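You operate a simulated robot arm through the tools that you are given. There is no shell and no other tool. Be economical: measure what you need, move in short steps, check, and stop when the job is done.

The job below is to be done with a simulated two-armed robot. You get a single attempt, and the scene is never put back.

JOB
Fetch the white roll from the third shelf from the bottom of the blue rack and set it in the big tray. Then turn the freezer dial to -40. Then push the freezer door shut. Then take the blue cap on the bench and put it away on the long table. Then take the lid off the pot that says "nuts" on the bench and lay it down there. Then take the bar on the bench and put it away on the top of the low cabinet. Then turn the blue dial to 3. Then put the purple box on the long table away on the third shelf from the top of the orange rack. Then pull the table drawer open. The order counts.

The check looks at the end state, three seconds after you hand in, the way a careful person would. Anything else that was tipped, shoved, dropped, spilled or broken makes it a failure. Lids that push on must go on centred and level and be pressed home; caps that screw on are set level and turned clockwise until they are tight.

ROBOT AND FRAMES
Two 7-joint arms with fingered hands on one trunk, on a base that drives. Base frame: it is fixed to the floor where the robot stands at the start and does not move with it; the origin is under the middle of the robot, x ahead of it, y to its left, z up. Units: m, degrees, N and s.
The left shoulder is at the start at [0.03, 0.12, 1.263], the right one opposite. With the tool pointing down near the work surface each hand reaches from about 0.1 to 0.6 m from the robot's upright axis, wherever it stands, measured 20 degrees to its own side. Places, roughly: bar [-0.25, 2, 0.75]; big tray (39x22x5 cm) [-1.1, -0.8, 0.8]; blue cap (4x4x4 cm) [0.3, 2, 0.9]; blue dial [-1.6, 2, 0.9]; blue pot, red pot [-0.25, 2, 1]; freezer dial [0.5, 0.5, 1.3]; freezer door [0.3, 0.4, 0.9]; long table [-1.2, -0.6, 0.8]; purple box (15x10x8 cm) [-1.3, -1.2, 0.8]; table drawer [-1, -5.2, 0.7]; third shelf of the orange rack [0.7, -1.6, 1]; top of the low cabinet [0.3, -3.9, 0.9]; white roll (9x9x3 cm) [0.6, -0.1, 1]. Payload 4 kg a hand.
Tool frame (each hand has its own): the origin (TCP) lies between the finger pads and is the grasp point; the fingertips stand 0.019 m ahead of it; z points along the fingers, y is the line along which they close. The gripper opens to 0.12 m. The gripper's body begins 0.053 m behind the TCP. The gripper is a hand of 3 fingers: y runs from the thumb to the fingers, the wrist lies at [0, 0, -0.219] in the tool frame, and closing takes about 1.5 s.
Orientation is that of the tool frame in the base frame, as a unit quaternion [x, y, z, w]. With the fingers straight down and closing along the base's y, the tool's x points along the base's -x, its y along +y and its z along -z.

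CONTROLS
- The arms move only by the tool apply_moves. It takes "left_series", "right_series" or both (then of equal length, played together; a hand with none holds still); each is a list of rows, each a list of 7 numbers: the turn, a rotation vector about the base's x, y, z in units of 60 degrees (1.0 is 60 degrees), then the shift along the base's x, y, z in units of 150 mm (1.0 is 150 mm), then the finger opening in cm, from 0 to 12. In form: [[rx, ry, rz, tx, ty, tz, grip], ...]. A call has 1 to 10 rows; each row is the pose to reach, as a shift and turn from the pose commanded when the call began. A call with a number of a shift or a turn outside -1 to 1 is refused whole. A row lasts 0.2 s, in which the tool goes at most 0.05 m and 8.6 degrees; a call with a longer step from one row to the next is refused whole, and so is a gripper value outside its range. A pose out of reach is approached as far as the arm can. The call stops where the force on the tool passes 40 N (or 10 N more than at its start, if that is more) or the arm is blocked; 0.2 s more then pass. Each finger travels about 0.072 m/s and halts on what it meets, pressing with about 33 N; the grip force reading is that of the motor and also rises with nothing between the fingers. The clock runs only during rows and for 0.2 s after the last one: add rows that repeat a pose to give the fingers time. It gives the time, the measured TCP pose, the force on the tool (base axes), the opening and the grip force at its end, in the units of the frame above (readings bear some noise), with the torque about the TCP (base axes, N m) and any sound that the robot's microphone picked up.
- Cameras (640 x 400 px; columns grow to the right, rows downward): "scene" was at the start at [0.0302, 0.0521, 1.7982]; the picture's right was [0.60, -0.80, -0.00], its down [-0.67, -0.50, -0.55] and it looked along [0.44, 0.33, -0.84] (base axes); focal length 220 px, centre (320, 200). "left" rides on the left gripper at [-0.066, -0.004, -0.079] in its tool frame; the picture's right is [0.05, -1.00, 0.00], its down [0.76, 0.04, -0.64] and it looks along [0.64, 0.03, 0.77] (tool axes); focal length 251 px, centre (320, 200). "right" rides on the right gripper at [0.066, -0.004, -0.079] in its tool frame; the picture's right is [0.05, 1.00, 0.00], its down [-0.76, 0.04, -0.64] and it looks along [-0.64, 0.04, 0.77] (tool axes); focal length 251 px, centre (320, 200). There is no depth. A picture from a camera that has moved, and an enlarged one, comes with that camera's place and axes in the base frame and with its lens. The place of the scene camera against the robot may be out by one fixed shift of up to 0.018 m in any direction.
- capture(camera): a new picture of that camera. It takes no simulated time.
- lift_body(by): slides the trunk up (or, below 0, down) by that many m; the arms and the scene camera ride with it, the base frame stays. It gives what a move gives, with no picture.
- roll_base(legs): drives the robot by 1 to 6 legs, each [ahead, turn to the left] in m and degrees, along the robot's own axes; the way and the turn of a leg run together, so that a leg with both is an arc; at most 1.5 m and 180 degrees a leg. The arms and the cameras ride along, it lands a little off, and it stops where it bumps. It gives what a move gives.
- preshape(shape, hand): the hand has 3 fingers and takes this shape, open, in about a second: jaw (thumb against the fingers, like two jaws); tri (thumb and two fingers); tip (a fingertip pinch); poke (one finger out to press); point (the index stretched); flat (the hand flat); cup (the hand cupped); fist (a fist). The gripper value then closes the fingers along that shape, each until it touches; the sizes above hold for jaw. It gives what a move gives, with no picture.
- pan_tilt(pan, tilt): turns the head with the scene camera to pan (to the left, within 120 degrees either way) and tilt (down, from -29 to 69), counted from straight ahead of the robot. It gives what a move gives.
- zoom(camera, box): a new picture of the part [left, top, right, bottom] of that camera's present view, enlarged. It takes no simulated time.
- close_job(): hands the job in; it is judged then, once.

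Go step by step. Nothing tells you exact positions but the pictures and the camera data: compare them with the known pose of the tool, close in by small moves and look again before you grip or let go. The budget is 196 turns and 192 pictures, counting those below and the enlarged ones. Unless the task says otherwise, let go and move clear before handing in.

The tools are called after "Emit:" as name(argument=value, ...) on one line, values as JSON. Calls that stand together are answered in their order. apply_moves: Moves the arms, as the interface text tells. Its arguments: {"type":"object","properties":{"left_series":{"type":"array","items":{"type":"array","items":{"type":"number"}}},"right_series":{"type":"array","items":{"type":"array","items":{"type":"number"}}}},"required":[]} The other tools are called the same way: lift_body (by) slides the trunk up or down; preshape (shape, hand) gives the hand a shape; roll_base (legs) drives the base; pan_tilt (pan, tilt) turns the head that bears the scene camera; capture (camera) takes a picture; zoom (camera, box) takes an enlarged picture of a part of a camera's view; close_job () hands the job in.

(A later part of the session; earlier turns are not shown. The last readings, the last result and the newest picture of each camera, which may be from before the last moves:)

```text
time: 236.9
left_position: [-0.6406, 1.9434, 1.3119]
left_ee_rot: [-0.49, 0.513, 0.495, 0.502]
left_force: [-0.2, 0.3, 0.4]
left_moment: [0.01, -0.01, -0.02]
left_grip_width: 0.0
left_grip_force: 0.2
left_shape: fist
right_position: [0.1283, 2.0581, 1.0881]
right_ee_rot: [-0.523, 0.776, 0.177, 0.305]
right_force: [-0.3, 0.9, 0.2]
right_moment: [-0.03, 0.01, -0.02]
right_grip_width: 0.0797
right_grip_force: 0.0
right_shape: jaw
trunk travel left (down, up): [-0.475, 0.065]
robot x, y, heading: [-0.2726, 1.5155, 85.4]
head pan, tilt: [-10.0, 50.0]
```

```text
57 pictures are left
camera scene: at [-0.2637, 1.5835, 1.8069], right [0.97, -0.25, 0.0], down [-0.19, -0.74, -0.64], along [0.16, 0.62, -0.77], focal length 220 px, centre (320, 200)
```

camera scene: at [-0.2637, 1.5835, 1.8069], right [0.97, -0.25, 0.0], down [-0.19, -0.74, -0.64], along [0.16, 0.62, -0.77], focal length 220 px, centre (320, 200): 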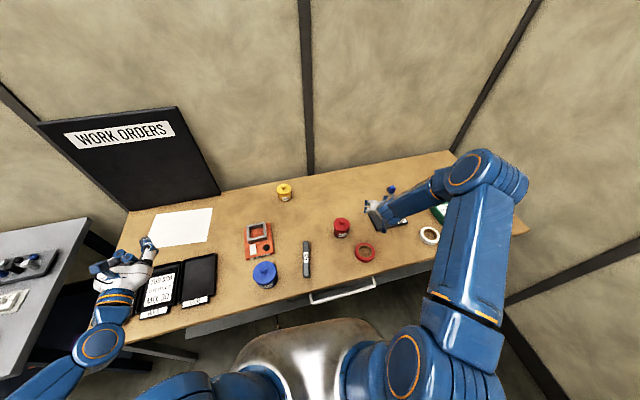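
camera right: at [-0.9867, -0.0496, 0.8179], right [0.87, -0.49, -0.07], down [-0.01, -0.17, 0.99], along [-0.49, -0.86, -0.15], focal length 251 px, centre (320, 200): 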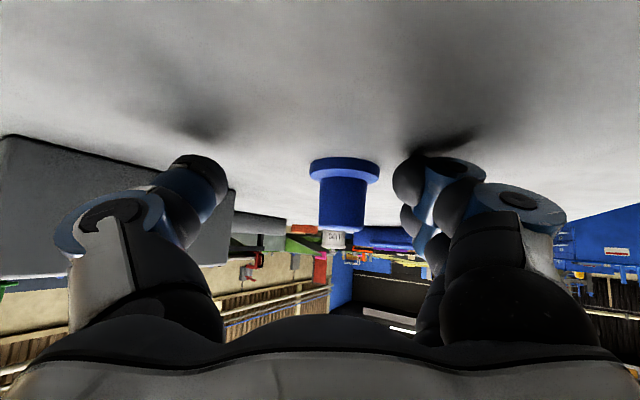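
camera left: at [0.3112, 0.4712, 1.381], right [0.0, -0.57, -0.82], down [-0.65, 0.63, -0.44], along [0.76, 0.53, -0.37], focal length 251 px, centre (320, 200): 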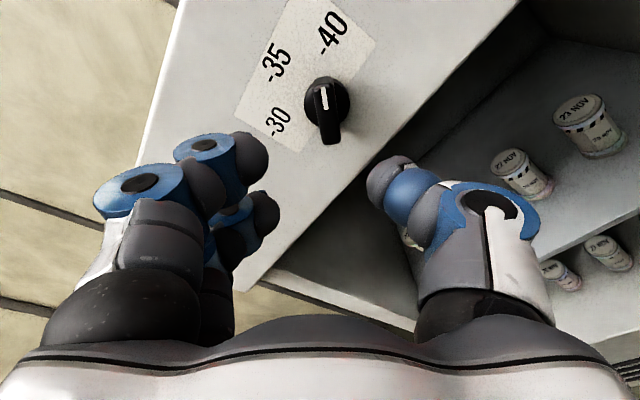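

Emit:
apply_moves(right_series=[[0, 0, 0.05, -0.25, -0.15, 0.05, 8], [0, 0, 0.1, -0.5, -0.3, 0.1, 8], [0, 0, 0.15, -0.75, -0.4, 0.1, 8], [0, 0, 0.2, -1, -0.45, 0.1, 8], [0, 0, 0.2, -1, -0.45, 0.1, 8]])

Emit:
capture(camera="right")

Emit:
zoom(camera="scene", box=[240, 180, 440, 310])

```text
time: 238.1
left_position: [-0.638, 1.9427, 1.3126]
left_ee_rot: [-0.489, 0.514, 0.495, 0.502]
left_force: [-0.5, 0.4, -0.8]
left_moment: [-0.01, 0.01, -0.03]
left_grip_width: 0.0
left_grip_force: 0.1
left_shape: fist
right_position: [-0.0209, 1.9887, 1.1017]
right_ee_rot: [-0.602, 0.716, 0.21, 0.284]
right_force: [0.9, 0.1, -0.7]
right_moment: [0.02, 0.01, -0.01]
right_grip_width: 0.0803
right_grip_force: 0.1
right_shape: jaw
trunk travel left (down, up): [-0.475, 0.065]
robot x, y, heading: [-0.2713, 1.5138, 86.0]
head pan, tilt: [-10.0, 50.0]
```

```text
56 pictures are left
camera right: at [-0.0378, 1.8882, 1.1154], right [-0.99, 0.15, -0.08], down [-0.05, 0.16, 0.99], along [0.16, 0.98, -0.15], focal length 251 px, centre (320, 200)
```

right: 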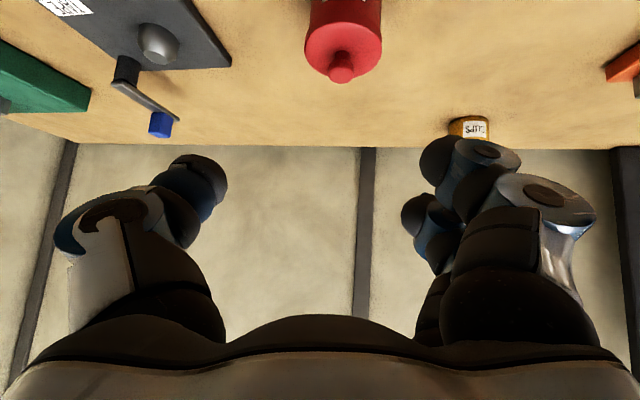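

```text
3.08 times, centred on (340, 245) of scene
camera zoom: at [-0.2602, 1.5813, 1.8069], right [0.97, -0.25, 0.0], down [-0.19, -0.74, -0.64], along [0.16, 0.62, -0.77], focal length 677 px, centre (258, 62)
```

zoom: 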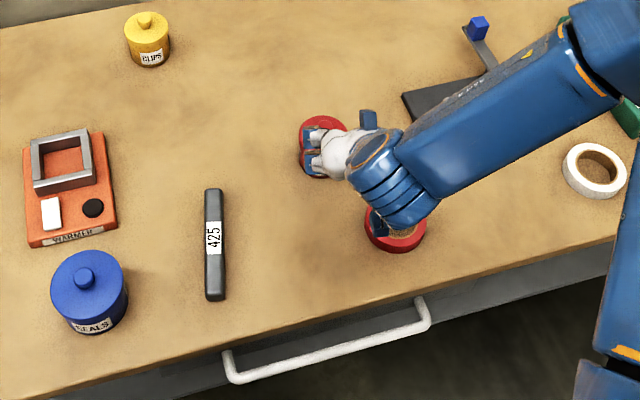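

Emit:
apply_moves(right_series=[[0, 0, 0, 0.03, 0.2, -0.15, 8], [0, 0, 0, 0.06, 0.4, -0.3, 8], [0, 0, 0, 0.1, 0.6, -0.45, 8], [0, 0, 0, 0.1, 0.68, -0.55, 8], [0, 0, 0, 0.1, 0.68, -0.55, 8]])

Emit:
capture(camera="right")

```text
time: 239.3
left_position: [-0.6392, 1.9418, 1.3123]
left_ee_rot: [-0.488, 0.515, 0.494, 0.503]
left_force: [0.4, 0.6, 0.4]
left_moment: [0.0, 0.03, 0.02]
left_grip_width: 0.0
left_grip_force: 0.1
left_shape: fist
right_position: [-0.0035, 2.0882, 1.0194]
right_ee_rot: [-0.602, 0.716, 0.21, 0.284]
right_force: [-0.2, -0.7, 0.3]
right_moment: [-0.01, -0.04, 0.0]
right_grip_width: 0.0803
right_grip_force: 0.0
right_shape: jaw
trunk travel left (down, up): [-0.475, 0.065]
robot x, y, heading: [-0.2734, 1.5157, 85.7]
head pan, tilt: [-10.0, 50.0]
```

```text
54 pictures are left
camera right: at [-0.0214, 1.9883, 1.034], right [-0.99, 0.15, -0.08], down [-0.05, 0.16, 0.99], along [0.16, 0.98, -0.15], focal length 251 px, centre (320, 200)
```

right: 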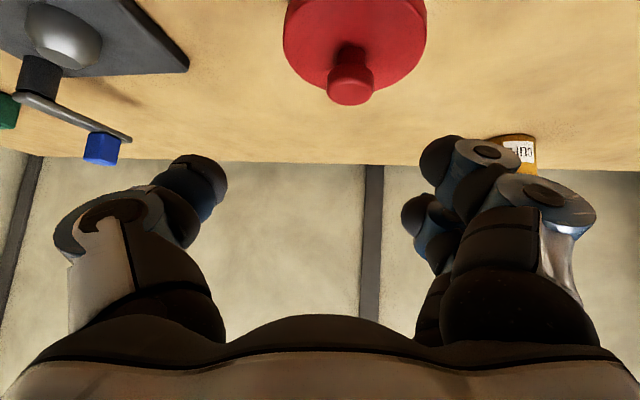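

Emit:
apply_moves(right_series=[[0, 0, 0, -0.04, 0.02, -0.12, 6], [0, 0, 0, -0.08, 0.04, -0.24, 6], [0, 0, 0, -0.08, 0.06, -0.34, 6], [0, 0, 0, -0.08, 0.06, -0.34, 6]])

Emit:
capture(camera="right")

```text
time: 240.3
left_position: [-0.6383, 1.9413, 1.3119]
left_ee_rot: [-0.489, 0.513, 0.495, 0.502]
left_force: [0.3, 0.1, 0.2]
left_moment: [-0.02, 0.01, -0.01]
left_grip_width: 0.0
left_grip_force: 0.1
left_shape: fist
right_position: [-0.0168, 2.0993, 0.9689]
right_ee_rot: [-0.601, 0.716, 0.209, 0.285]
right_force: [0.8, 0.3, 0.3]
right_moment: [0.02, 0.0, 0.02]
right_grip_width: 0.0605
right_grip_force: 0.0
right_shape: jaw
trunk travel left (down, up): [-0.475, 0.065]
robot x, y, heading: [-0.27, 1.5115, 85.9]
head pan, tilt: [-10.0, 50.0]
```

```text
53 pictures are left
camera right: at [-0.0338, 1.9985, 0.9839], right [-0.99, 0.15, -0.08], down [-0.05, 0.16, 0.99], along [0.16, 0.98, -0.15], focal length 251 px, centre (320, 200)
```

right: 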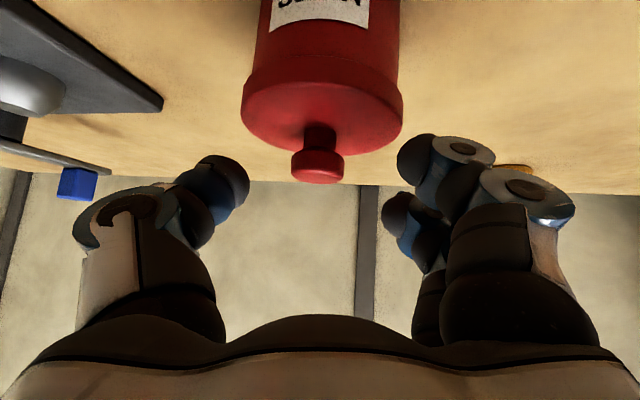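

Emit:
apply_moves(right_series=[[0, 0, 0, 0, 0.0, -0.08, 6], [0, 0, 0, 0, 0, -0.08, 4], [0, 0, 0, 0, 0, -0.08, 2], [0, 0, 0, 0, 0, -0.08, 0], [0, 0, 0, 0, 0, -0.08, 0], [0, 0, 0, 0, 0, -0.08, 0]])

Emit:
capture(camera="right")

```text
time: 241.7
left_position: [-0.6387, 1.9428, 1.312]
left_ee_rot: [-0.489, 0.514, 0.495, 0.502]
left_force: [0.5, -0.8, 0.2]
left_moment: [-0.04, 0.01, 0.02]
left_grip_width: 0.0001
left_grip_force: 0.0
left_shape: fist
right_position: [-0.0166, 2.0989, 0.9567]
right_ee_rot: [-0.601, 0.717, 0.21, 0.284]
right_force: [0.6, 0.1, 0.0]
right_moment: [-0.03, -0.02, 0.0]
right_grip_width: 0.0015
right_grip_force: 33.1
right_shape: jaw
trunk travel left (down, up): [-0.475, 0.065]
robot x, y, heading: [-0.2725, 1.515, 85.6]
head pan, tilt: [-10.0, 50.0]
heard: snap
```

```text
52 pictures are left
camera right: at [-0.0339, 1.9986, 0.9717], right [-0.99, 0.15, -0.08], down [-0.05, 0.16, 0.99], along [0.16, 0.98, -0.15], focal length 251 px, centre (320, 200)
```

right: 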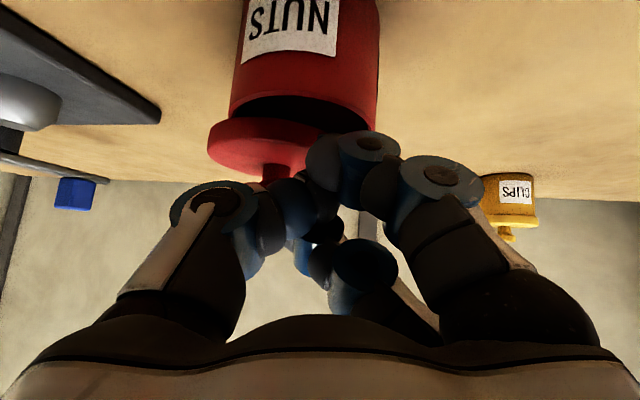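

The lid popped loose (snap) and shifted sideways on the pot. I reopen carefully to see where the knob is.

Emit:
apply_moves(right_series=[[0, 0, 0, 0, 0, 0, 2], [0, 0, 0, 0, 0, 0, 4], [0, 0, 0, 0, 0, 0, 7], [0, 0, 0, 0, 0, 0, 9], [0, 0, 0, 0, 0, 0, 9]])

Emit:
capture(camera="right")

```text
time: 242.9
left_position: [-0.6387, 1.9433, 1.3126]
left_ee_rot: [-0.489, 0.514, 0.496, 0.501]
left_force: [0.1, 0.4, 0.5]
left_moment: [0.0, 0.01, 0.0]
left_grip_width: 0.0
left_grip_force: 0.0
left_shape: fist
right_position: [-0.0171, 2.0991, 0.9582]
right_ee_rot: [-0.601, 0.716, 0.21, 0.286]
right_force: [0.5, 0.9, 0.1]
right_moment: [0.02, -0.02, 0.0]
right_grip_width: 0.0896
right_grip_force: 0.1
right_shape: jaw
trunk travel left (down, up): [-0.475, 0.065]
robot x, y, heading: [-0.2705, 1.5189, 85.8]
head pan, tilt: [-10.0, 50.0]
```

```text
51 pictures are left
camera right: at [-0.0339, 1.9986, 0.9717], right [-0.99, 0.15, -0.08], down [-0.05, 0.16, 0.99], along [0.16, 0.98, -0.15], focal length 251 px, centre (320, 200)
```

right: 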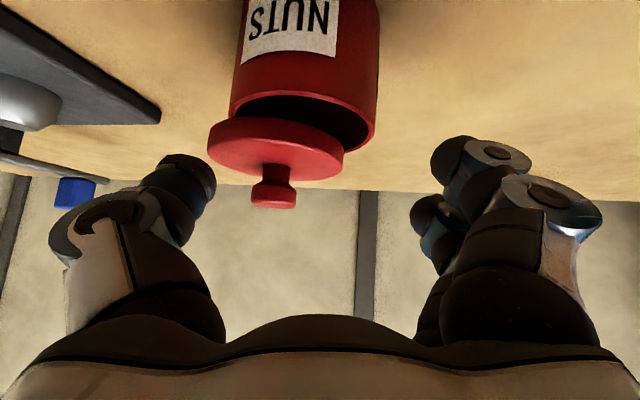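

Emit:
apply_moves(right_series=[[0, 0, 0, 0.1, 0.0, 0.03, 7], [0, 0, 0, 0.19, 0.06, 0.03, 6], [0, 0, 0, 0.19, 0.12, 0.0, 6], [0, 0, 0, 0.19, 0.18, -0.01, 6], [0, 0, 0, 0.19, 0.18, -0.01, 6]])

Emit:
capture(camera="right")

```text
time: 244.1
left_position: [-0.6394, 1.9423, 1.3114]
left_ee_rot: [-0.489, 0.513, 0.495, 0.502]
left_force: [-0.2, -0.1, -0.1]
left_moment: [-0.02, -0.01, -0.02]
left_grip_width: 0.0
left_grip_force: 0.1
left_shape: fist
right_position: [0.0131, 2.1279, 0.9559]
right_ee_rot: [-0.601, 0.717, 0.209, 0.284]
right_force: [0.0, 0.2, -0.4]
right_moment: [-0.01, 0.0, 0.02]
right_grip_width: 0.0604
right_grip_force: 0.1
right_shape: jaw
trunk travel left (down, up): [-0.475, 0.065]
robot x, y, heading: [-0.2721, 1.5157, 86.1]
head pan, tilt: [-10.0, 50.0]
```

```text
50 pictures are left
camera right: at [-0.0046, 2.0271, 0.9701], right [-0.99, 0.15, -0.08], down [-0.05, 0.16, 0.99], along [0.16, 0.98, -0.15], focal length 251 px, centre (320, 200)
```

right: 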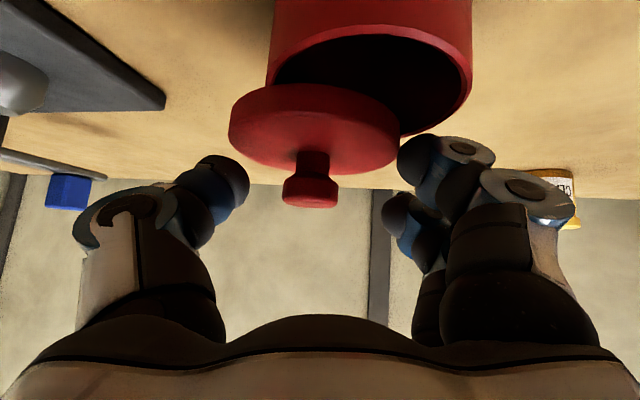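

Emit:
apply_moves(right_series=[[0, 0, 0, 0.025, 0.0, 0, 5], [0, 0, 0, 0.025, 0.0, 0, 3.5], [0, 0, 0, 0.025, 0, 0, 2], [0, 0, 0, 0.025, 0, 0, 0.5], [0, 0, 0, 0.025, 0, 0, 0.5], [0, 0, 0, 0.025, 0, 0, 0.5]])

Emit:
capture(camera="right")

```text
time: 245.5
left_position: [-0.6379, 1.9418, 1.313]
left_ee_rot: [-0.489, 0.514, 0.495, 0.501]
left_force: [0.0, 0.2, -0.5]
left_moment: [0.02, 0.01, 0.0]
left_grip_width: 0.0002
left_grip_force: 0.1
left_shape: fist
right_position: [0.0163, 2.1271, 0.9559]
right_ee_rot: [-0.602, 0.717, 0.209, 0.284]
right_force: [-0.7, -0.4, -0.5]
right_moment: [-0.01, -0.03, 0.03]
right_grip_width: 0.0052
right_grip_force: 0.0
right_shape: jaw
trunk travel left (down, up): [-0.475, 0.065]
robot x, y, heading: [-0.2753, 1.5145, 85.9]
head pan, tilt: [-10.0, 50.0]
```

```text
49 pictures are left
camera right: at [-0.001, 2.0265, 0.9704], right [-0.99, 0.15, -0.08], down [-0.05, 0.16, 0.99], along [0.16, 0.98, -0.15], focal length 251 px, centre (320, 200)
```

right: 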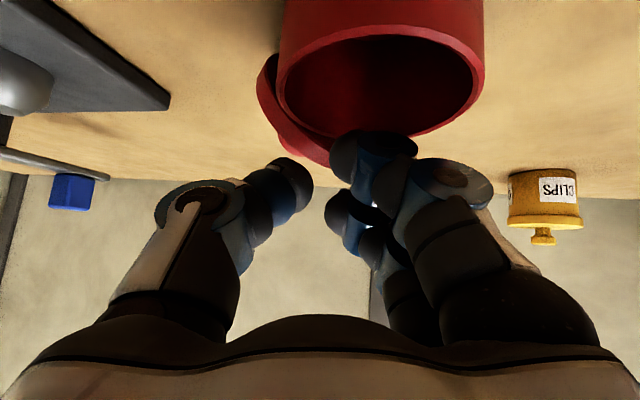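

The lid has slid off behind the pot; the pot itself is upright. I lift the hand clear and look.

Emit:
apply_moves(right_series=[[0, 0, 0, 0, 0, 0.15, 1], [0, 0, 0, 0, -0.05, 0.4, 2], [0, 0, 0, 0, -0.1, 0.7, 4], [0, 0, 0, 0.05, -0.1, 1, 6], [0, 0, 0, 0.3, -0.2, 1, 6], [0, 0, 0, 0.6, -0.2, 1, 6]])

Emit:
zoom(camera="scene", box=[280, 180, 440, 280])

Emit:
capture(camera="right")

```text
time: 246.9
left_position: [-0.6389, 1.9412, 1.3119]
left_ee_rot: [-0.489, 0.514, 0.495, 0.502]
left_force: [0.3, -0.1, -0.1]
left_moment: [0.03, 0.03, 0.04]
left_grip_width: 0.0001
left_grip_force: 0.0
left_shape: fist
right_position: [0.1065, 2.0955, 1.1017]
right_ee_rot: [-0.602, 0.716, 0.21, 0.284]
right_force: [0.2, -0.1, 0.5]
right_moment: [-0.01, 0.02, 0.02]
right_grip_width: 0.0599
right_grip_force: 0.1
right_shape: jaw
trunk travel left (down, up): [-0.475, 0.065]
robot x, y, heading: [-0.2731, 1.5173, 86.0]
head pan, tilt: [-10.0, 50.0]
```

```text
4.00 times, centred on (360, 230) of scene
camera zoom: at [-0.2595, 1.5809, 1.8069], right [0.97, -0.25, 0.0], down [-0.19, -0.74, -0.64], along [0.16, 0.62, -0.77], focal length 880 px, centre (160, 80)
```

zoom: 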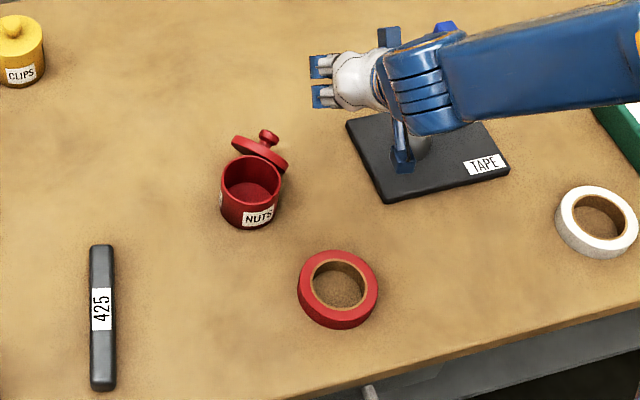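

```text
47 pictures are left
camera right: at [0.0896, 1.9956, 1.1174], right [-0.99, 0.15, -0.08], down [-0.05, 0.16, 0.99], along [0.16, 0.98, -0.15], focal length 251 px, centre (320, 200)
```

right: 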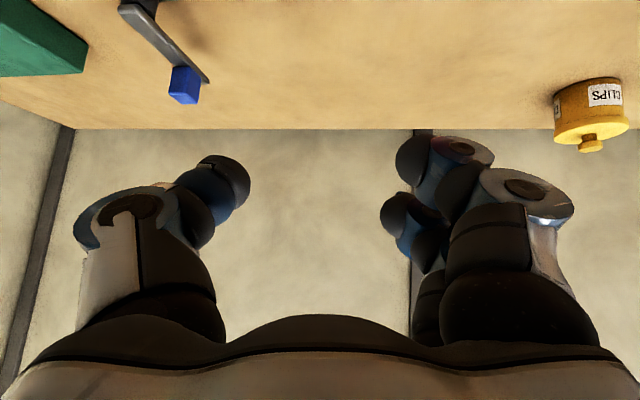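

The lid leans on the pot's back rim, knob up. I move in to take it by the knob and lay it flat.

Emit:
apply_moves(right_series=[[0, 0, 0, -0.15, 0.05, -0.1, 6], [0, 0, 0, -0.3, 0.1, -0.2, 6], [0, 0, 0, -0.45, 0.15, -0.35, 6], [0, 0, 0, -0.5, 0.18, -0.5, 6], [0, 0, 0, -0.5, 0.18, -0.5, 6]])

Emit:
capture(camera="right")

```text
time: 248.1
left_position: [-0.6383, 1.9421, 1.3126]
left_ee_rot: [-0.489, 0.514, 0.495, 0.502]
left_force: [-0.1, 0.0, -0.4]
left_moment: [-0.01, -0.02, 0.0]
left_grip_width: 0.0
left_grip_force: 0.0
left_shape: fist
right_position: [0.0317, 2.1224, 1.0302]
right_ee_rot: [-0.601, 0.717, 0.209, 0.284]
right_force: [-0.4, 0.5, -0.4]
right_moment: [-0.01, -0.02, 0.01]
right_grip_width: 0.0595
right_grip_force: 0.0
right_shape: jaw
trunk travel left (down, up): [-0.475, 0.065]
robot x, y, heading: [-0.2758, 1.5129, 85.9]
head pan, tilt: [-10.0, 50.0]
```

```text
46 pictures are left
camera right: at [0.0144, 2.0235, 1.0445], right [-0.99, 0.15, -0.08], down [-0.05, 0.16, 0.99], along [0.16, 0.98, -0.15], focal length 251 px, centre (320, 200)
```

right: 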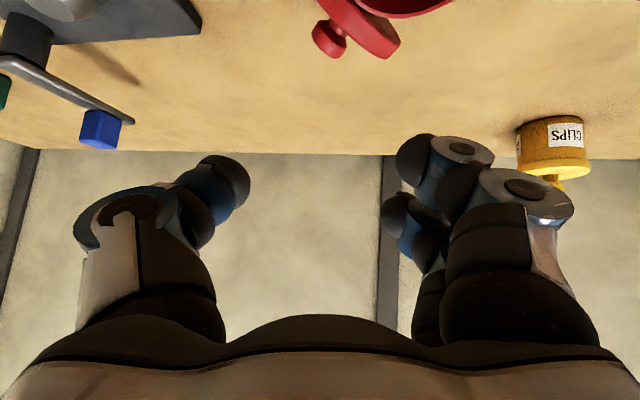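

Emit:
zoom(camera="scene", box=[325, 205, 365, 240])

```text
11.43 times, centred on (345, 222) of scene
camera zoom: at [-0.261, 1.5805, 1.807], right [0.97, -0.25, 0.0], down [-0.19, -0.74, -0.64], along [0.16, 0.62, -0.77], focal length 2513 px, centre (34, -57)
```

zoom: 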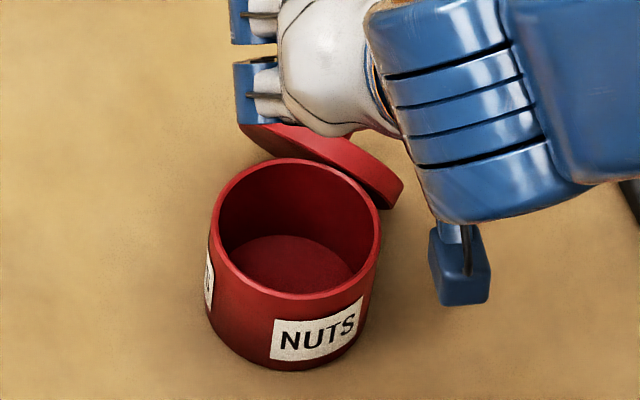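

I steepen and turn the right hand so that it can pinch the knob squarely, after edging the base a little closer.

Emit:
roll_base(legs=[[0.06, 0]])

Emit:
apply_moves(right_series=[[-0.04, 0.025, -0.105, 0, 0, 0.0, 6], [-0.08, 0.05, -0.21, 0, 0, 0, 6], [-0.12, 0.077, -0.32, 0, 0, 0, 6], [-0.165, 0.103, -0.425, 0, 0, 0, 6], [-0.207, 0.128, -0.53, 0, 0, 0, 6], [-0.249, 0.154, -0.636, 0, 0, 0, 6], [-0.29, 0.18, -0.742, 0, 0, 0, 6], [-0.29, 0.18, -0.742, 0, 0, 0, 6]])

Emit:
capture(camera="right")

```text
time: 249.1
left_position: [-0.6335, 2.003, 1.3118]
left_ee_rot: [-0.489, 0.514, 0.495, 0.502]
left_force: [0.0, 0.8, -0.4]
left_moment: [0.0, -0.01, 0.01]
left_grip_width: 0.0
left_grip_force: 0.0
left_shape: fist
right_position: [0.0363, 2.1841, 1.0288]
right_ee_rot: [-0.602, 0.716, 0.209, 0.284]
right_force: [-0.1, 0.6, -0.4]
right_moment: [-0.03, -0.01, 0.02]
right_grip_width: 0.0597
right_grip_force: 0.1
right_shape: jaw
trunk travel left (down, up): [-0.475, 0.065]
robot x, y, heading: [-0.2699, 1.5753, 85.6]
head pan, tilt: [-10.0, 50.0]
```

```text
time: 250.9
left_position: [-0.6337, 2.0019, 1.3121]
left_ee_rot: [-0.489, 0.514, 0.495, 0.502]
left_force: [0.7, 0.2, 0.2]
left_moment: [0.03, 0.0, 0.0]
left_grip_width: 0.0001
left_grip_force: 0.1
left_shape: fist
right_position: [0.0363, 2.1839, 1.0284]
right_ee_rot: [-0.299, 0.936, 0.033, 0.184]
right_force: [0.0, -0.2, 0.1]
right_moment: [-0.03, -0.02, 0.01]
right_grip_width: 0.0597
right_grip_force: 0.1
right_shape: jaw
trunk travel left (down, up): [-0.475, 0.065]
robot x, y, heading: [-0.2669, 1.5759, 85.7]
head pan, tilt: [-10.0, 50.0]
```

```text
44 pictures are left
camera right: at [-0.0383, 2.1313, 1.0776], right [-0.61, 0.79, -0.07], down [0.34, 0.34, 0.87], along [0.71, 0.51, -0.48], focal length 251 px, centre (320, 200)
```

right: 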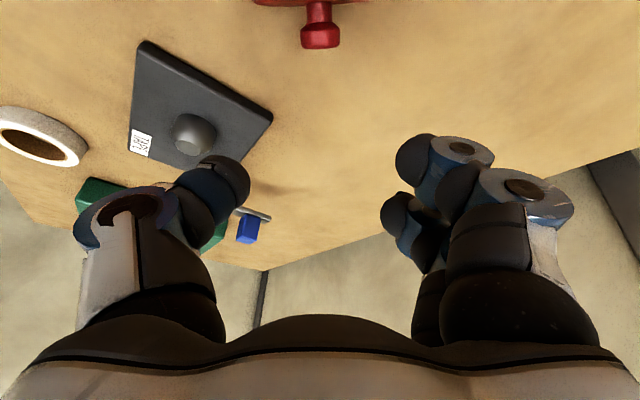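

Emit:
apply_moves(right_series=[[0, 0, 0, -0.01, -0.02, -0.2, 6], [0, 0, 0, -0.02, -0.05, -0.4, 6], [0, 0, 0, -0.03, -0.08, -0.58, 6], [0, 0, 0, -0.03, -0.08, -0.66, 6], [0, 0, 0, -0.03, -0.08, -0.66, 6]])

Emit:
capture(camera="right")

```text
time: 252.1
left_position: [-0.6337, 2.0016, 1.3126]
left_ee_rot: [-0.489, 0.514, 0.495, 0.502]
left_force: [-0.5, -0.5, -0.5]
left_moment: [0.0, 0.02, 0.0]
left_grip_width: 0.0002
left_grip_force: 0.1
left_shape: fist
right_position: [0.0308, 2.1707, 0.9308]
right_ee_rot: [-0.3, 0.935, 0.034, 0.184]
right_force: [0.4, -0.6, 0.2]
right_moment: [0.02, -0.04, 0.02]
right_grip_width: 0.0598
right_grip_force: 0.0
right_shape: jaw
trunk travel left (down, up): [-0.475, 0.065]
robot x, y, heading: [-0.2684, 1.5742, 85.8]
head pan, tilt: [-10.0, 50.0]
```

```text
43 pictures are left
camera right: at [-0.0429, 2.1197, 0.9787], right [-0.61, 0.79, -0.07], down [0.34, 0.34, 0.87], along [0.71, 0.51, -0.48], focal length 251 px, centre (320, 200)
```

right: 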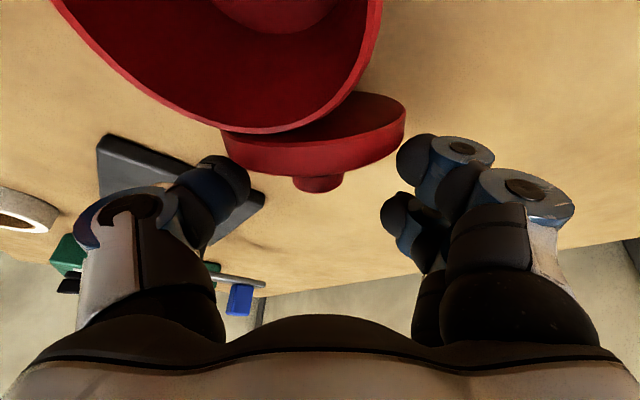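

Emit:
apply_moves(right_series=[[0, 0, 0, 0, 0, 0.15, 6], [0, 0, 0, 0.1, 0.07, 0.15, 6], [0, 0, 0, 0.12, 0.09, 0.05, 6], [0, 0, 0, 0.12, 0.09, -0.03, 6], [0, 0, 0, 0.12, 0.09, -0.03, 6]])

Emit:
capture(camera="right")

```text
time: 253.3
left_position: [-0.6334, 2.0021, 1.3125]
left_ee_rot: [-0.488, 0.514, 0.494, 0.502]
left_force: [-0.7, 0.2, 0.6]
left_moment: [0.03, 0.03, -0.02]
left_grip_width: 0.0
left_grip_force: 0.1
left_shape: fist
right_position: [0.0498, 2.1835, 0.9253]
right_ee_rot: [-0.3, 0.936, 0.033, 0.183]
right_force: [-0.2, -0.3, 0.6]
right_moment: [-0.01, 0.03, -0.02]
right_grip_width: 0.0601
right_grip_force: 0.1
right_shape: jaw
trunk travel left (down, up): [-0.475, 0.065]
robot x, y, heading: [-0.2676, 1.5758, 85.8]
head pan, tilt: [-10.0, 50.0]
```

```text
42 pictures are left
camera right: at [-0.0244, 2.1322, 0.9741], right [-0.61, 0.79, -0.07], down [0.34, 0.34, 0.87], along [0.71, 0.51, -0.48], focal length 251 px, centre (320, 200)
```

right: 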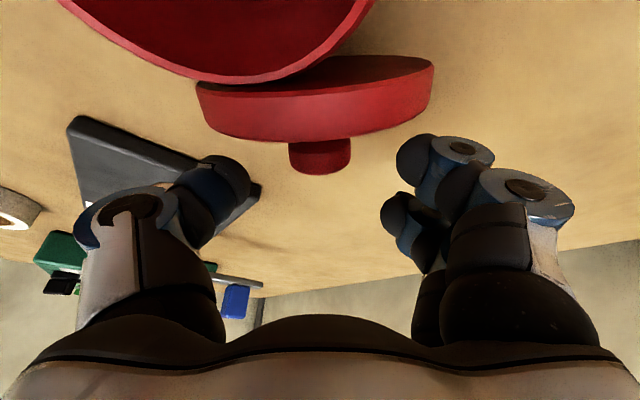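

Emit:
apply_moves(right_series=[[0, 0, 0, -0.04, -0.03, -0.08, 6], [0, 0, 0, -0.04, -0.03, -0.08, 5], [0, 0, 0, -0.04, -0.03, -0.08, 3.5], [0, 0, 0, -0.04, -0.03, -0.08, 2], [0, 0, 0, -0.04, -0.03, -0.08, 0.5], [0, 0, 0, -0.04, -0.03, -0.08, 0.5], [0, 0, 0, -0.04, -0.03, -0.08, 0.5]])

Emit:
capture(camera="right")

```text
time: 254.9
left_position: [-0.636, 2.0016, 1.3121]
left_ee_rot: [-0.489, 0.514, 0.495, 0.501]
left_force: [0.4, 0.4, -0.5]
left_moment: [0.01, 0.0, 0.0]
left_grip_width: 0.0
left_grip_force: 0.2
left_shape: fist
right_position: [0.0435, 2.181, 0.9139]
right_ee_rot: [-0.3, 0.936, 0.033, 0.184]
right_force: [-0.9, -0.4, -0.2]
right_moment: [0.02, -0.01, 0.04]
right_grip_width: 0.0076
right_grip_force: 33.1
right_shape: jaw
trunk travel left (down, up): [-0.475, 0.065]
robot x, y, heading: [-0.265, 1.5732, 85.9]
head pan, tilt: [-10.0, 50.0]
```

```text
41 pictures are left
camera right: at [-0.0304, 2.1278, 0.9625], right [-0.61, 0.79, -0.07], down [0.34, 0.34, 0.87], along [0.71, 0.51, -0.48], focal length 251 px, centre (320, 200)
```

right: 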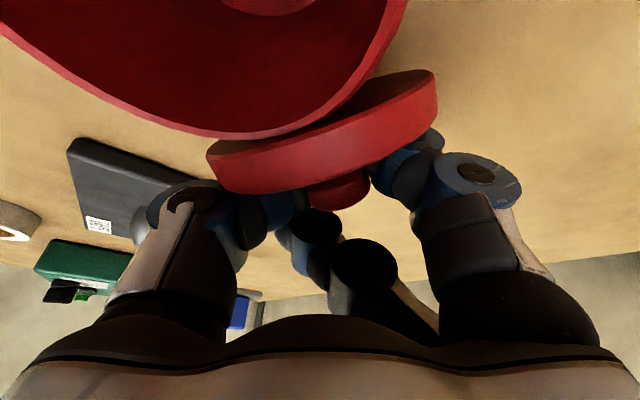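

Emit:
apply_moves(right_series=[[0, 0, 0, 0.03, 0.02, 0.1, 0], [0, 0, 0, 0.1, 0.07, 0.2, 0], [0, 0, 0, 0.2, 0.15, 0.3, 0], [0, 0, 0, 0.3, 0.22, 0.3, 0]])

Emit:
capture(camera="right")

```text
time: 255.9
left_position: [-0.6338, 2.003, 1.3127]
left_ee_rot: [-0.489, 0.514, 0.495, 0.502]
left_force: [0.0, 0.3, 0.0]
left_moment: [0.01, -0.01, 0.02]
left_grip_width: 0.0
left_grip_force: 0.1
left_shape: fist
right_position: [0.0895, 2.2139, 0.9602]
right_ee_rot: [-0.3, 0.936, 0.034, 0.183]
right_force: [0.0, 0.2, 0.4]
right_moment: [-0.06, -0.01, -0.02]
right_grip_width: 0.0077
right_grip_force: 32.9
right_shape: jaw
trunk travel left (down, up): [-0.475, 0.065]
robot x, y, heading: [-0.2655, 1.5782, 85.7]
head pan, tilt: [-10.0, 50.0]
```

```text
40 pictures are left
camera right: at [0.015, 2.1612, 1.0083], right [-0.61, 0.79, -0.07], down [0.34, 0.34, 0.87], along [0.71, 0.51, -0.48], focal length 251 px, centre (320, 200)
```

right: 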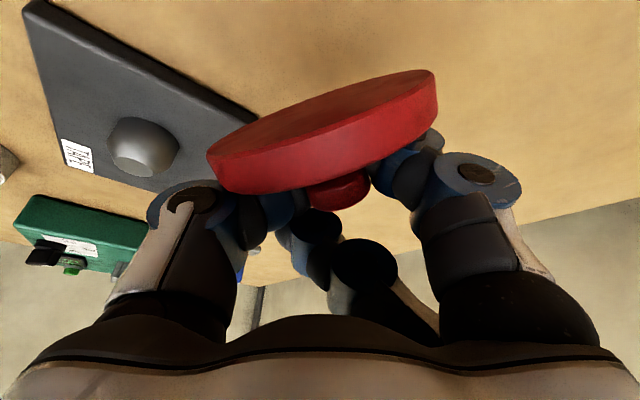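

The lid is held by its knob. I raise it, level it partly, back the base, and take it to the free spot in front, between the bar and the red ring.

Emit:
apply_moves(right_series=[[0, 0, 0, 0, 0, 0.3, 0], [0, 0, 0, 0, 0, 0.6, 0], [0.1, -0.1, 0, 0, 0, 0.75, 0], [0.2, -0.2, 0, 0, 0, 0.75, 0], [0.3, -0.3, 0, 0, 0, 0.75, 0], [0.38, -0.38, 0, 0, 0, 0.75, 0], [0.42, -0.42, 0, 0, 0, 0.75, 0]])

Emit:
roll_base(legs=[[-0.12, 0]])

Emit:
apply_moves(right_series=[[0, 0, 0, -0.25, -0.15, 0, 0], [0, 0, 0, -0.5, -0.3, 0, 0], [0, 0, 0, -0.75, -0.45, 0, 0], [0, 0, 0, -1, -0.6, 0, 0], [0, 0, 0, -1, -0.7, -0.2, 0], [0, 0, 0, -1, -0.7, -0.2, 0]])

Emit:
capture(camera="right")

Emit:
zoom(camera="scene", box=[260, 170, 440, 290])

```text
time: 257.5
left_position: [-0.6338, 2.001, 1.3128]
left_ee_rot: [-0.489, 0.513, 0.495, 0.502]
left_force: [-0.2, -0.7, 0.0]
left_moment: [-0.02, 0.0, 0.01]
left_grip_width: 0.0
left_grip_force: 0.1
left_shape: fist
right_position: [0.0888, 2.2142, 1.0724]
right_ee_rot: [-0.254, 0.843, 0.171, 0.443]
right_force: [0.6, 1.0, 0.3]
right_moment: [-0.01, -0.01, 0.0]
right_grip_width: 0.0077
right_grip_force: 33.2
right_shape: jaw
trunk travel left (down, up): [-0.475, 0.065]
robot x, y, heading: [-0.2701, 1.5768, 86.0]
head pan, tilt: [-10.0, 50.0]
```

```text
time: 258.7
left_position: [-0.6425, 1.8817, 1.3119]
left_ee_rot: [-0.489, 0.514, 0.495, 0.502]
left_force: [-0.3, 0.0, -0.3]
left_moment: [-0.06, 0.0, 0.03]
left_grip_width: 0.0001
left_grip_force: 0.1
left_shape: fist
right_position: [0.0801, 2.0941, 1.072]
right_ee_rot: [-0.253, 0.843, 0.17, 0.443]
right_force: [-0.1, 0.5, -0.6]
right_moment: [-0.01, 0.01, -0.01]
right_grip_width: 0.0076
right_grip_force: 33.1
right_shape: jaw
trunk travel left (down, up): [-0.475, 0.065]
robot x, y, heading: [-0.2719, 1.4586, 85.9]
head pan, tilt: [-10.0, 50.0]
```

```text
time: 260.1
left_position: [-0.6438, 1.884, 1.3118]
left_ee_rot: [-0.489, 0.513, 0.494, 0.504]
left_force: [-0.5, -0.6, 0.2]
left_moment: [-0.01, -0.03, 0.02]
left_grip_width: 0.0001
left_grip_force: 0.1
left_shape: fist
right_position: [-0.0715, 1.9882, 1.0427]
right_ee_rot: [-0.253, 0.844, 0.169, 0.442]
right_force: [0.3, 0.2, 0.7]
right_moment: [0.03, -0.01, 0.0]
right_grip_width: 0.0078
right_grip_force: 32.6
right_shape: jaw
trunk travel left (down, up): [-0.475, 0.065]
robot x, y, heading: [-0.2731, 1.454, 86.0]
head pan, tilt: [-10.0, 50.0]
```

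```text
39 pictures are left
camera right: at [-0.1532, 1.9284, 1.03], right [-0.6, 0.8, 0.02], down [-0.08, -0.08, 0.99], along [0.79, 0.6, 0.12], focal length 251 px, centre (320, 200)
```

right: 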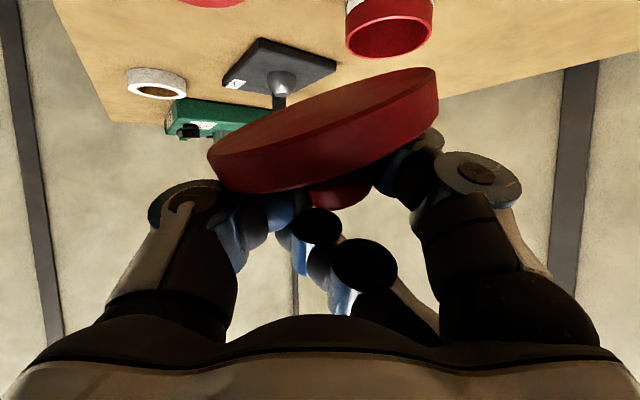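

```text
3.33 times, centred on (350, 230) of scene
camera zoom: at [-0.2658, 1.5216, 1.807], right [0.97, -0.25, 0.0], down [-0.19, -0.74, -0.64], along [0.16, 0.62, -0.77], focal length 733 px, centre (220, 100)
```

zoom: 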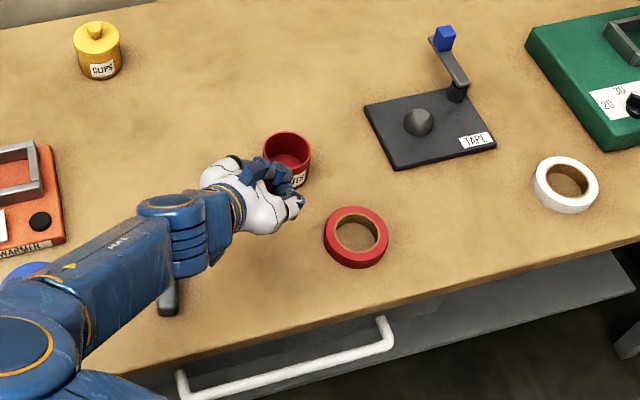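

Emit:
apply_moves(right_series=[[0, 0, 0, -0.02, -0.05, -0.2, 0], [0, 0, 0, -0.05, -0.1, -0.4, 0], [0, 0, 0, -0.07, -0.13, -0.6, 0], [0, 0, 0, -0.07, -0.13, -0.72, 0], [0, 0, 0, -0.07, -0.13, -0.8, 0], [0, 0, 0, -0.07, -0.13, -0.86, 0], [0, 0, 0, -0.07, -0.13, -0.92, 0]])

Emit:
capture(camera="right")

```text
time: 261.7
left_position: [-0.6441, 1.8796, 1.3144]
left_ee_rot: [-0.489, 0.513, 0.495, 0.503]
left_force: [-0.3, 0.2, 0.4]
left_moment: [-0.01, 0.0, 0.01]
left_grip_width: 0.0
left_grip_force: 0.0
left_shape: fist
right_position: [-0.0806, 1.9689, 0.9067]
right_ee_rot: [-0.252, 0.843, 0.171, 0.444]
right_force: [-2.9, -4.3, 16.4]
right_moment: [0.26, 0.06, 0.13]
right_grip_width: 0.0077
right_grip_force: 33.0
right_shape: jaw
trunk travel left (down, up): [-0.475, 0.065]
robot x, y, heading: [-0.2744, 1.4537, 85.9]
head pan, tilt: [-10.0, 50.0]
```

```text
37 pictures are left
camera right: at [-0.1636, 1.908, 0.8932], right [-0.6, 0.8, 0.02], down [-0.08, -0.09, 0.99], along [0.79, 0.6, 0.12], focal length 251 px, centre (320, 200)
```

right: 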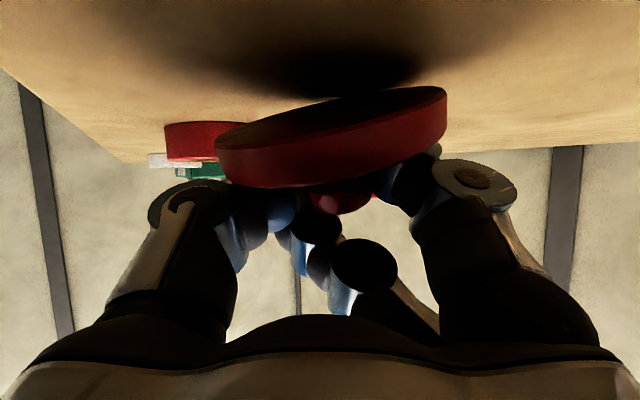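

Emit:
apply_moves(right_series=[[0, 0, 0, 0, 0, 0, 1.5], [0, 0, 0, 0, 0, 0, 3], [0, 0, 0, 0, 0, 0, 5], [0, 0, 0, 0, 0, 0, 6], [0, 0, 0, 0, 0, 0, 6]])

Emit:
capture(camera="right")

```text
time: 262.9
left_position: [-0.6441, 1.8825, 1.3122]
left_ee_rot: [-0.489, 0.514, 0.495, 0.502]
left_force: [0.1, 0.9, 0.4]
left_moment: [0.0, 0.01, 0.04]
left_grip_width: 0.0001
left_grip_force: 0.0
left_shape: fist
right_position: [-0.0813, 1.9685, 0.9041]
right_ee_rot: [-0.253, 0.844, 0.17, 0.442]
right_force: [-0.1, 0.5, -0.1]
right_moment: [0.03, 0.03, -0.03]
right_grip_width: 0.0596
right_grip_force: 0.1
right_shape: jaw
trunk travel left (down, up): [-0.475, 0.065]
robot x, y, heading: [-0.2781, 1.4567, 85.8]
head pan, tilt: [-10.0, 50.0]
```

```text
36 pictures are left
camera right: at [-0.1634, 1.9083, 0.891], right [-0.6, 0.8, 0.02], down [-0.08, -0.08, 0.99], along [0.79, 0.6, 0.11], focal length 251 px, centre (320, 200)
```

right: 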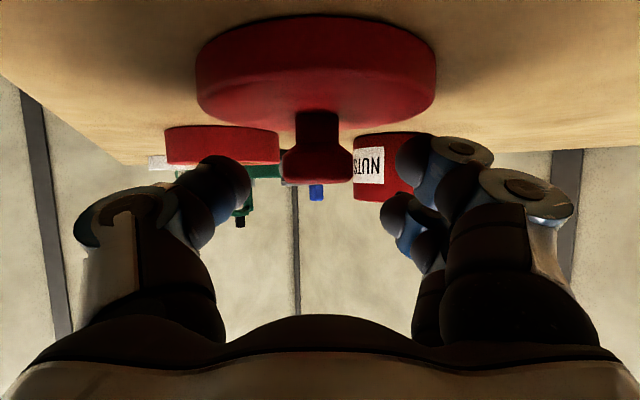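

The lid lies flat on the bench, knob up. I lift away, restore the hand attitude and go to the bar.

Emit:
apply_moves(right_series=[[0, 0, 0, 0, 0, 0.2, 6], [0, 0, 0, 0, 0, 0.5, 6], [-0.047, 0.03, 0.129, 0, 0, 0.75, 6], [-0.094, 0.06, 0.258, -0.1, 0, 0.85, 6], [-0.141, 0.09, 0.387, -0.3, 0, 0.85, 6], [-0.188, 0.121, 0.516, -0.5, 0, 0.85, 6], [-0.2356, 0.1517, 0.645, -0.7, 0.05, 0.85, 7], [-0.2356, 0.1517, 0.645, -0.87, 0.1, 0.85, 7], [-0.2356, 0.1517, 0.645, -0.87, 0.1, 0.85, 7]])

Emit:
zoom(camera="scene", box=[240, 170, 440, 300])

Emit:
capture(camera="right")

```text
time: 264.9
left_position: [-0.6424, 1.8831, 1.3129]
left_ee_rot: [-0.489, 0.513, 0.495, 0.502]
left_force: [0.2, 0.4, -1.0]
left_moment: [0.03, 0.0, 0.03]
left_grip_width: 0.0
left_grip_force: 0.0
left_shape: fist
right_position: [-0.2125, 1.9831, 1.0319]
right_ee_rot: [-0.555, 0.758, 0.222, 0.26]
right_force: [0.2, 0.7, -0.4]
right_moment: [0.0, -0.01, -0.01]
right_grip_width: 0.0694
right_grip_force: 0.2
right_shape: jaw
right hand out of reach, approached as far as the arm can: row 3
trunk travel left (down, up): [-0.475, 0.065]
robot x, y, heading: [-0.2769, 1.4562, 85.7]
head pan, tilt: [-10.0, 50.0]
```

```text
3.08 times, centred on (340, 235) of scene
camera zoom: at [-0.2637, 1.5218, 1.8069], right [0.97, -0.25, 0.0], down [-0.19, -0.74, -0.64], along [0.16, 0.62, -0.77], focal length 677 px, centre (258, 92)
```

zoom: 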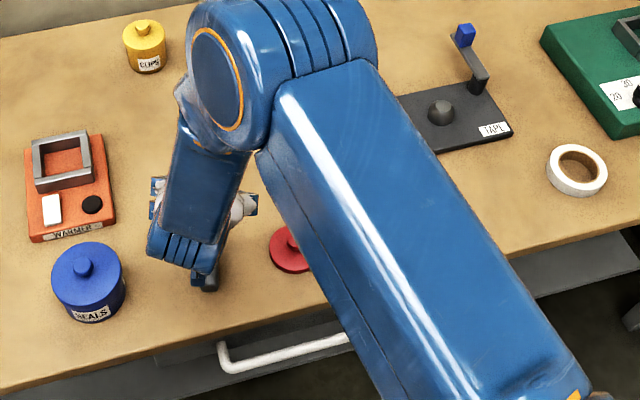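

```text
34 pictures are left
camera right: at [-0.2381, 1.8865, 1.0486], right [-0.97, 0.25, 0.01], down [0.05, 0.16, 0.98], along [0.24, 0.96, -0.17], focal length 251 px, centre (320, 200)
```

right: 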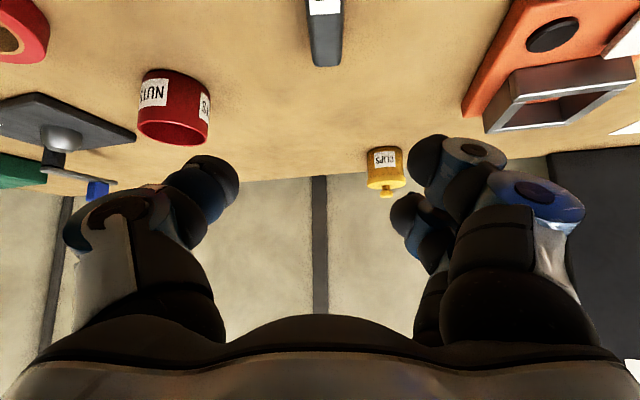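

Emit:
apply_moves(right_series=[[0, 0, 0, 0, 0.01, -0.2, 7], [0, 0, 0, 0, 0.02, -0.4, 7], [0, 0, 0, 0, 0.04, -0.6, 7], [0, 0, 0, 0, 0.05, -0.8, 7], [0, 0, 0, 0, 0.05, -0.94, 7], [0, 0, 0, 0, 0.05, -0.94, 7]])

Emit:
capture(camera="right")

```text
time: 266.3
left_position: [-0.643, 1.8828, 1.3132]
left_ee_rot: [-0.489, 0.514, 0.495, 0.501]
left_force: [0.0, -0.5, -1.1]
left_moment: [0.0, -0.03, -0.01]
left_grip_width: 0.0
left_grip_force: 0.1
left_shape: fist
right_position: [-0.2119, 1.9905, 0.8905]
right_ee_rot: [-0.555, 0.758, 0.222, 0.261]
right_force: [0.3, 0.0, 0.0]
right_moment: [-0.02, 0.01, -0.02]
right_grip_width: 0.0693
right_grip_force: 0.0
right_shape: jaw
trunk travel left (down, up): [-0.475, 0.065]
robot x, y, heading: [-0.2761, 1.4542, 86.0]
head pan, tilt: [-10.0, 50.0]
```

```text
33 pictures are left
camera right: at [-0.2367, 1.8928, 0.9064], right [-0.97, 0.25, 0.01], down [0.05, 0.16, 0.98], along [0.24, 0.96, -0.17], focal length 251 px, centre (320, 200)
```

right: 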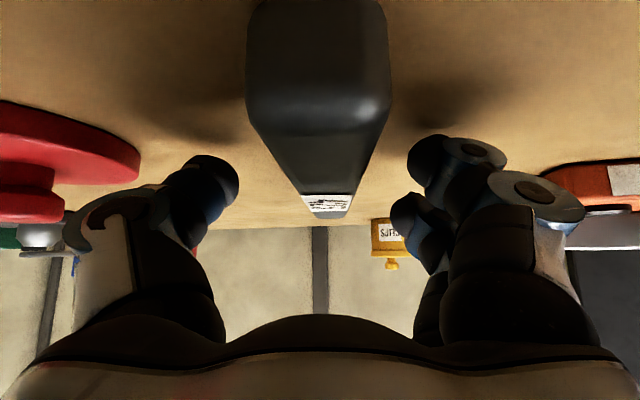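

Emit:
apply_moves(right_series=[[0, 0, 0, 0, 0.0, 0, 5], [0, 0, 0, 0, 0, 0, 3], [0, 0, 0, 0, 0, 0, 1], [0, 0, 0, 0, 0, 0, 0], [0, 0, 0, 0, 0, 0, 0], [0, 0, 0, 0, 0, 0.1, 0], [0, 0, 0, 0, 0, 0.3, 0], [0, 0, 0, 0, 0, 0.5, 0]])

Emit:
capture(camera="right")

```text
time: 268.1
left_position: [-0.644, 1.8821, 1.3124]
left_ee_rot: [-0.488, 0.514, 0.494, 0.502]
left_force: [0.7, -0.7, -0.4]
left_moment: [0.0, 0.02, -0.02]
left_grip_width: 0.0
left_grip_force: 0.1
left_shape: fist
right_position: [-0.2104, 1.9899, 0.9664]
right_ee_rot: [-0.556, 0.758, 0.221, 0.26]
right_force: [-0.2, 0.3, -4.7]
right_moment: [-0.09, 0.02, -0.01]
right_grip_width: 0.0184
right_grip_force: 32.7
right_shape: jaw
trunk travel left (down, up): [-0.475, 0.065]
robot x, y, heading: [-0.2713, 1.4595, 85.7]
head pan, tilt: [-10.0, 50.0]
```

```text
32 pictures are left
camera right: at [-0.2369, 1.8917, 0.9835], right [-0.97, 0.25, 0.01], down [0.05, 0.17, 0.98], along [0.24, 0.96, -0.17], focal length 251 px, centre (320, 200)
```

right: 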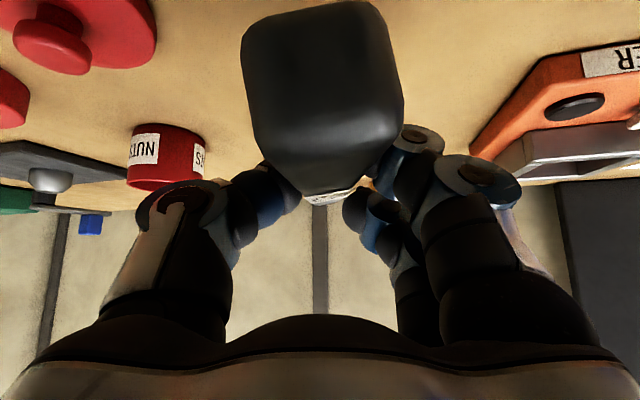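

The bar is lifted. I raise it and make a two-arc turn to face south toward the low cabinet.

Emit:
apply_moves(right_series=[[0, 0, 0, 0.05, 0, 0.3, 0], [0, 0, 0, 0.1, 0, 0.6, 0], [0, 0, 0, 0.2, 0, 0.9, 0], [0, 0, 0, 0.3, 0.0, 1, 0]])

Emit:
roll_base(legs=[[-0.45, -45], [-0.45, -45]])

Emit:
roll_base(legs=[[0.4, -43], [0.4, -43]])

```text
time: 269.1
left_position: [-0.6415, 1.8824, 1.3123]
left_ee_rot: [-0.488, 0.514, 0.494, 0.503]
left_force: [0.7, 0.4, -0.3]
left_moment: [-0.01, 0.0, 0.02]
left_grip_width: 0.0
left_grip_force: 0.0
left_shape: fist
right_position: [-0.1647, 1.9916, 1.115]
right_ee_rot: [-0.555, 0.758, 0.221, 0.26]
right_force: [-1.1, -0.4, -4.2]
right_moment: [-0.1, 0.03, 0.0]
right_grip_width: 0.0183
right_grip_force: 33.2
right_shape: jaw
trunk travel left (down, up): [-0.475, 0.065]
robot x, y, heading: [-0.2795, 1.4558, 85.8]
head pan, tilt: [-10.0, 50.0]
```

```text
time: 270.8
left_position: [-0.5256, 1.7767, 1.3141]
left_ee_rot: [-0.388, 0.593, 0.398, 0.583]
left_force: [-0.4, -0.7, 0.5]
left_moment: [-0.05, 0.02, -0.02]
left_grip_width: 0.0
left_grip_force: 0.1
left_shape: fist
right_position: [-0.0399, 1.7091, 1.1166]
right_ee_rot: [-0.41, 0.845, 0.173, 0.297]
right_force: [-0.2, -1.0, -4.5]
right_moment: [0.01, -0.01, 0.01]
right_grip_width: 0.0147
right_grip_force: 33.3
right_shape: jaw
trunk travel left (down, up): [-0.475, 0.065]
robot x, y, heading: [-0.3414, 1.2563, 68.8]
head pan, tilt: [-10.0, 50.0]
stopped in leg 1: the robot was blocked; the commanded pose is now the measured one
```

```text
time: 274.3
left_position: [0.3384, 2.0282, 1.3225]
left_ee_rot: [-0.066, 0.696, 0.082, 0.711]
left_force: [-2.2, 0.9, 0.5]
left_moment: [-0.03, 0.0, -0.04]
left_grip_width: 0.0001
left_grip_force: 0.0
left_shape: fist
right_position: [0.5605, 1.589, 1.1309]
right_ee_rot: [0.033, 0.935, 0.018, 0.351]
right_force: [-2.2, -0.7, -4.8]
right_moment: [-0.01, 0.04, 0.01]
right_grip_width: 0.0151
right_grip_force: 33.1
right_shape: jaw
trunk travel left (down, up): [-0.475, 0.065]
robot x, y, heading: [0.0305, 1.626, 12.4]
head pan, tilt: [-10.0, 50.0]
stopped in leg 2: the robot was blocked; the commanded pose is now the measured one
```

The first arc stopped short, so the second brought me close to the bench. I look before moving.

Emit:
pan_tilt(pan=50, tilt=55)

Emit:
capture(camera="scene")

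```text
time: 275.6
left_position: [0.3659, 2.0309, 1.3159]
left_ee_rot: [-0.065, 0.703, 0.077, 0.704]
left_force: [0.5, -0.3, -0.3]
left_moment: [-0.01, 0.0, 0.03]
left_grip_width: 0.0
left_grip_force: 0.0
left_shape: fist
right_position: [0.583, 1.5942, 1.1196]
right_ee_rot: [0.032, 0.938, 0.016, 0.344]
right_force: [0.1, -0.4, -4.4]
right_moment: [0.03, 0.03, -0.01]
right_grip_width: 0.0151
right_grip_force: 32.7
right_shape: jaw
trunk travel left (down, up): [-0.475, 0.065]
robot x, y, heading: [0.0308, 1.6275, 12.4]
head pan, tilt: [50.0, 55.0]
```

```text
31 pictures are left
camera scene: at [0.0457, 1.6972, 1.8003], right [0.89, -0.46, 0.0], down [-0.38, -0.73, -0.57], along [0.26, 0.51, -0.82], focal length 220 px, centre (320, 200)
```

scene: 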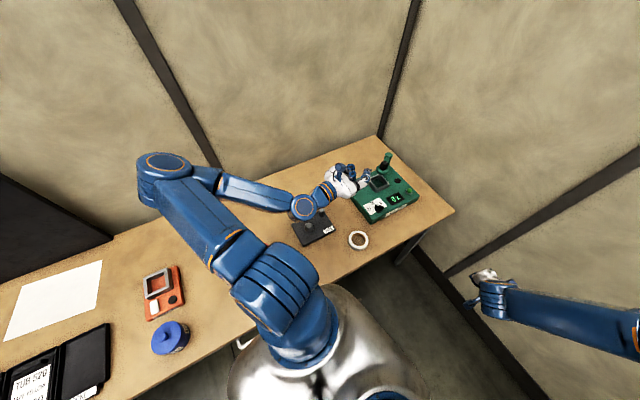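

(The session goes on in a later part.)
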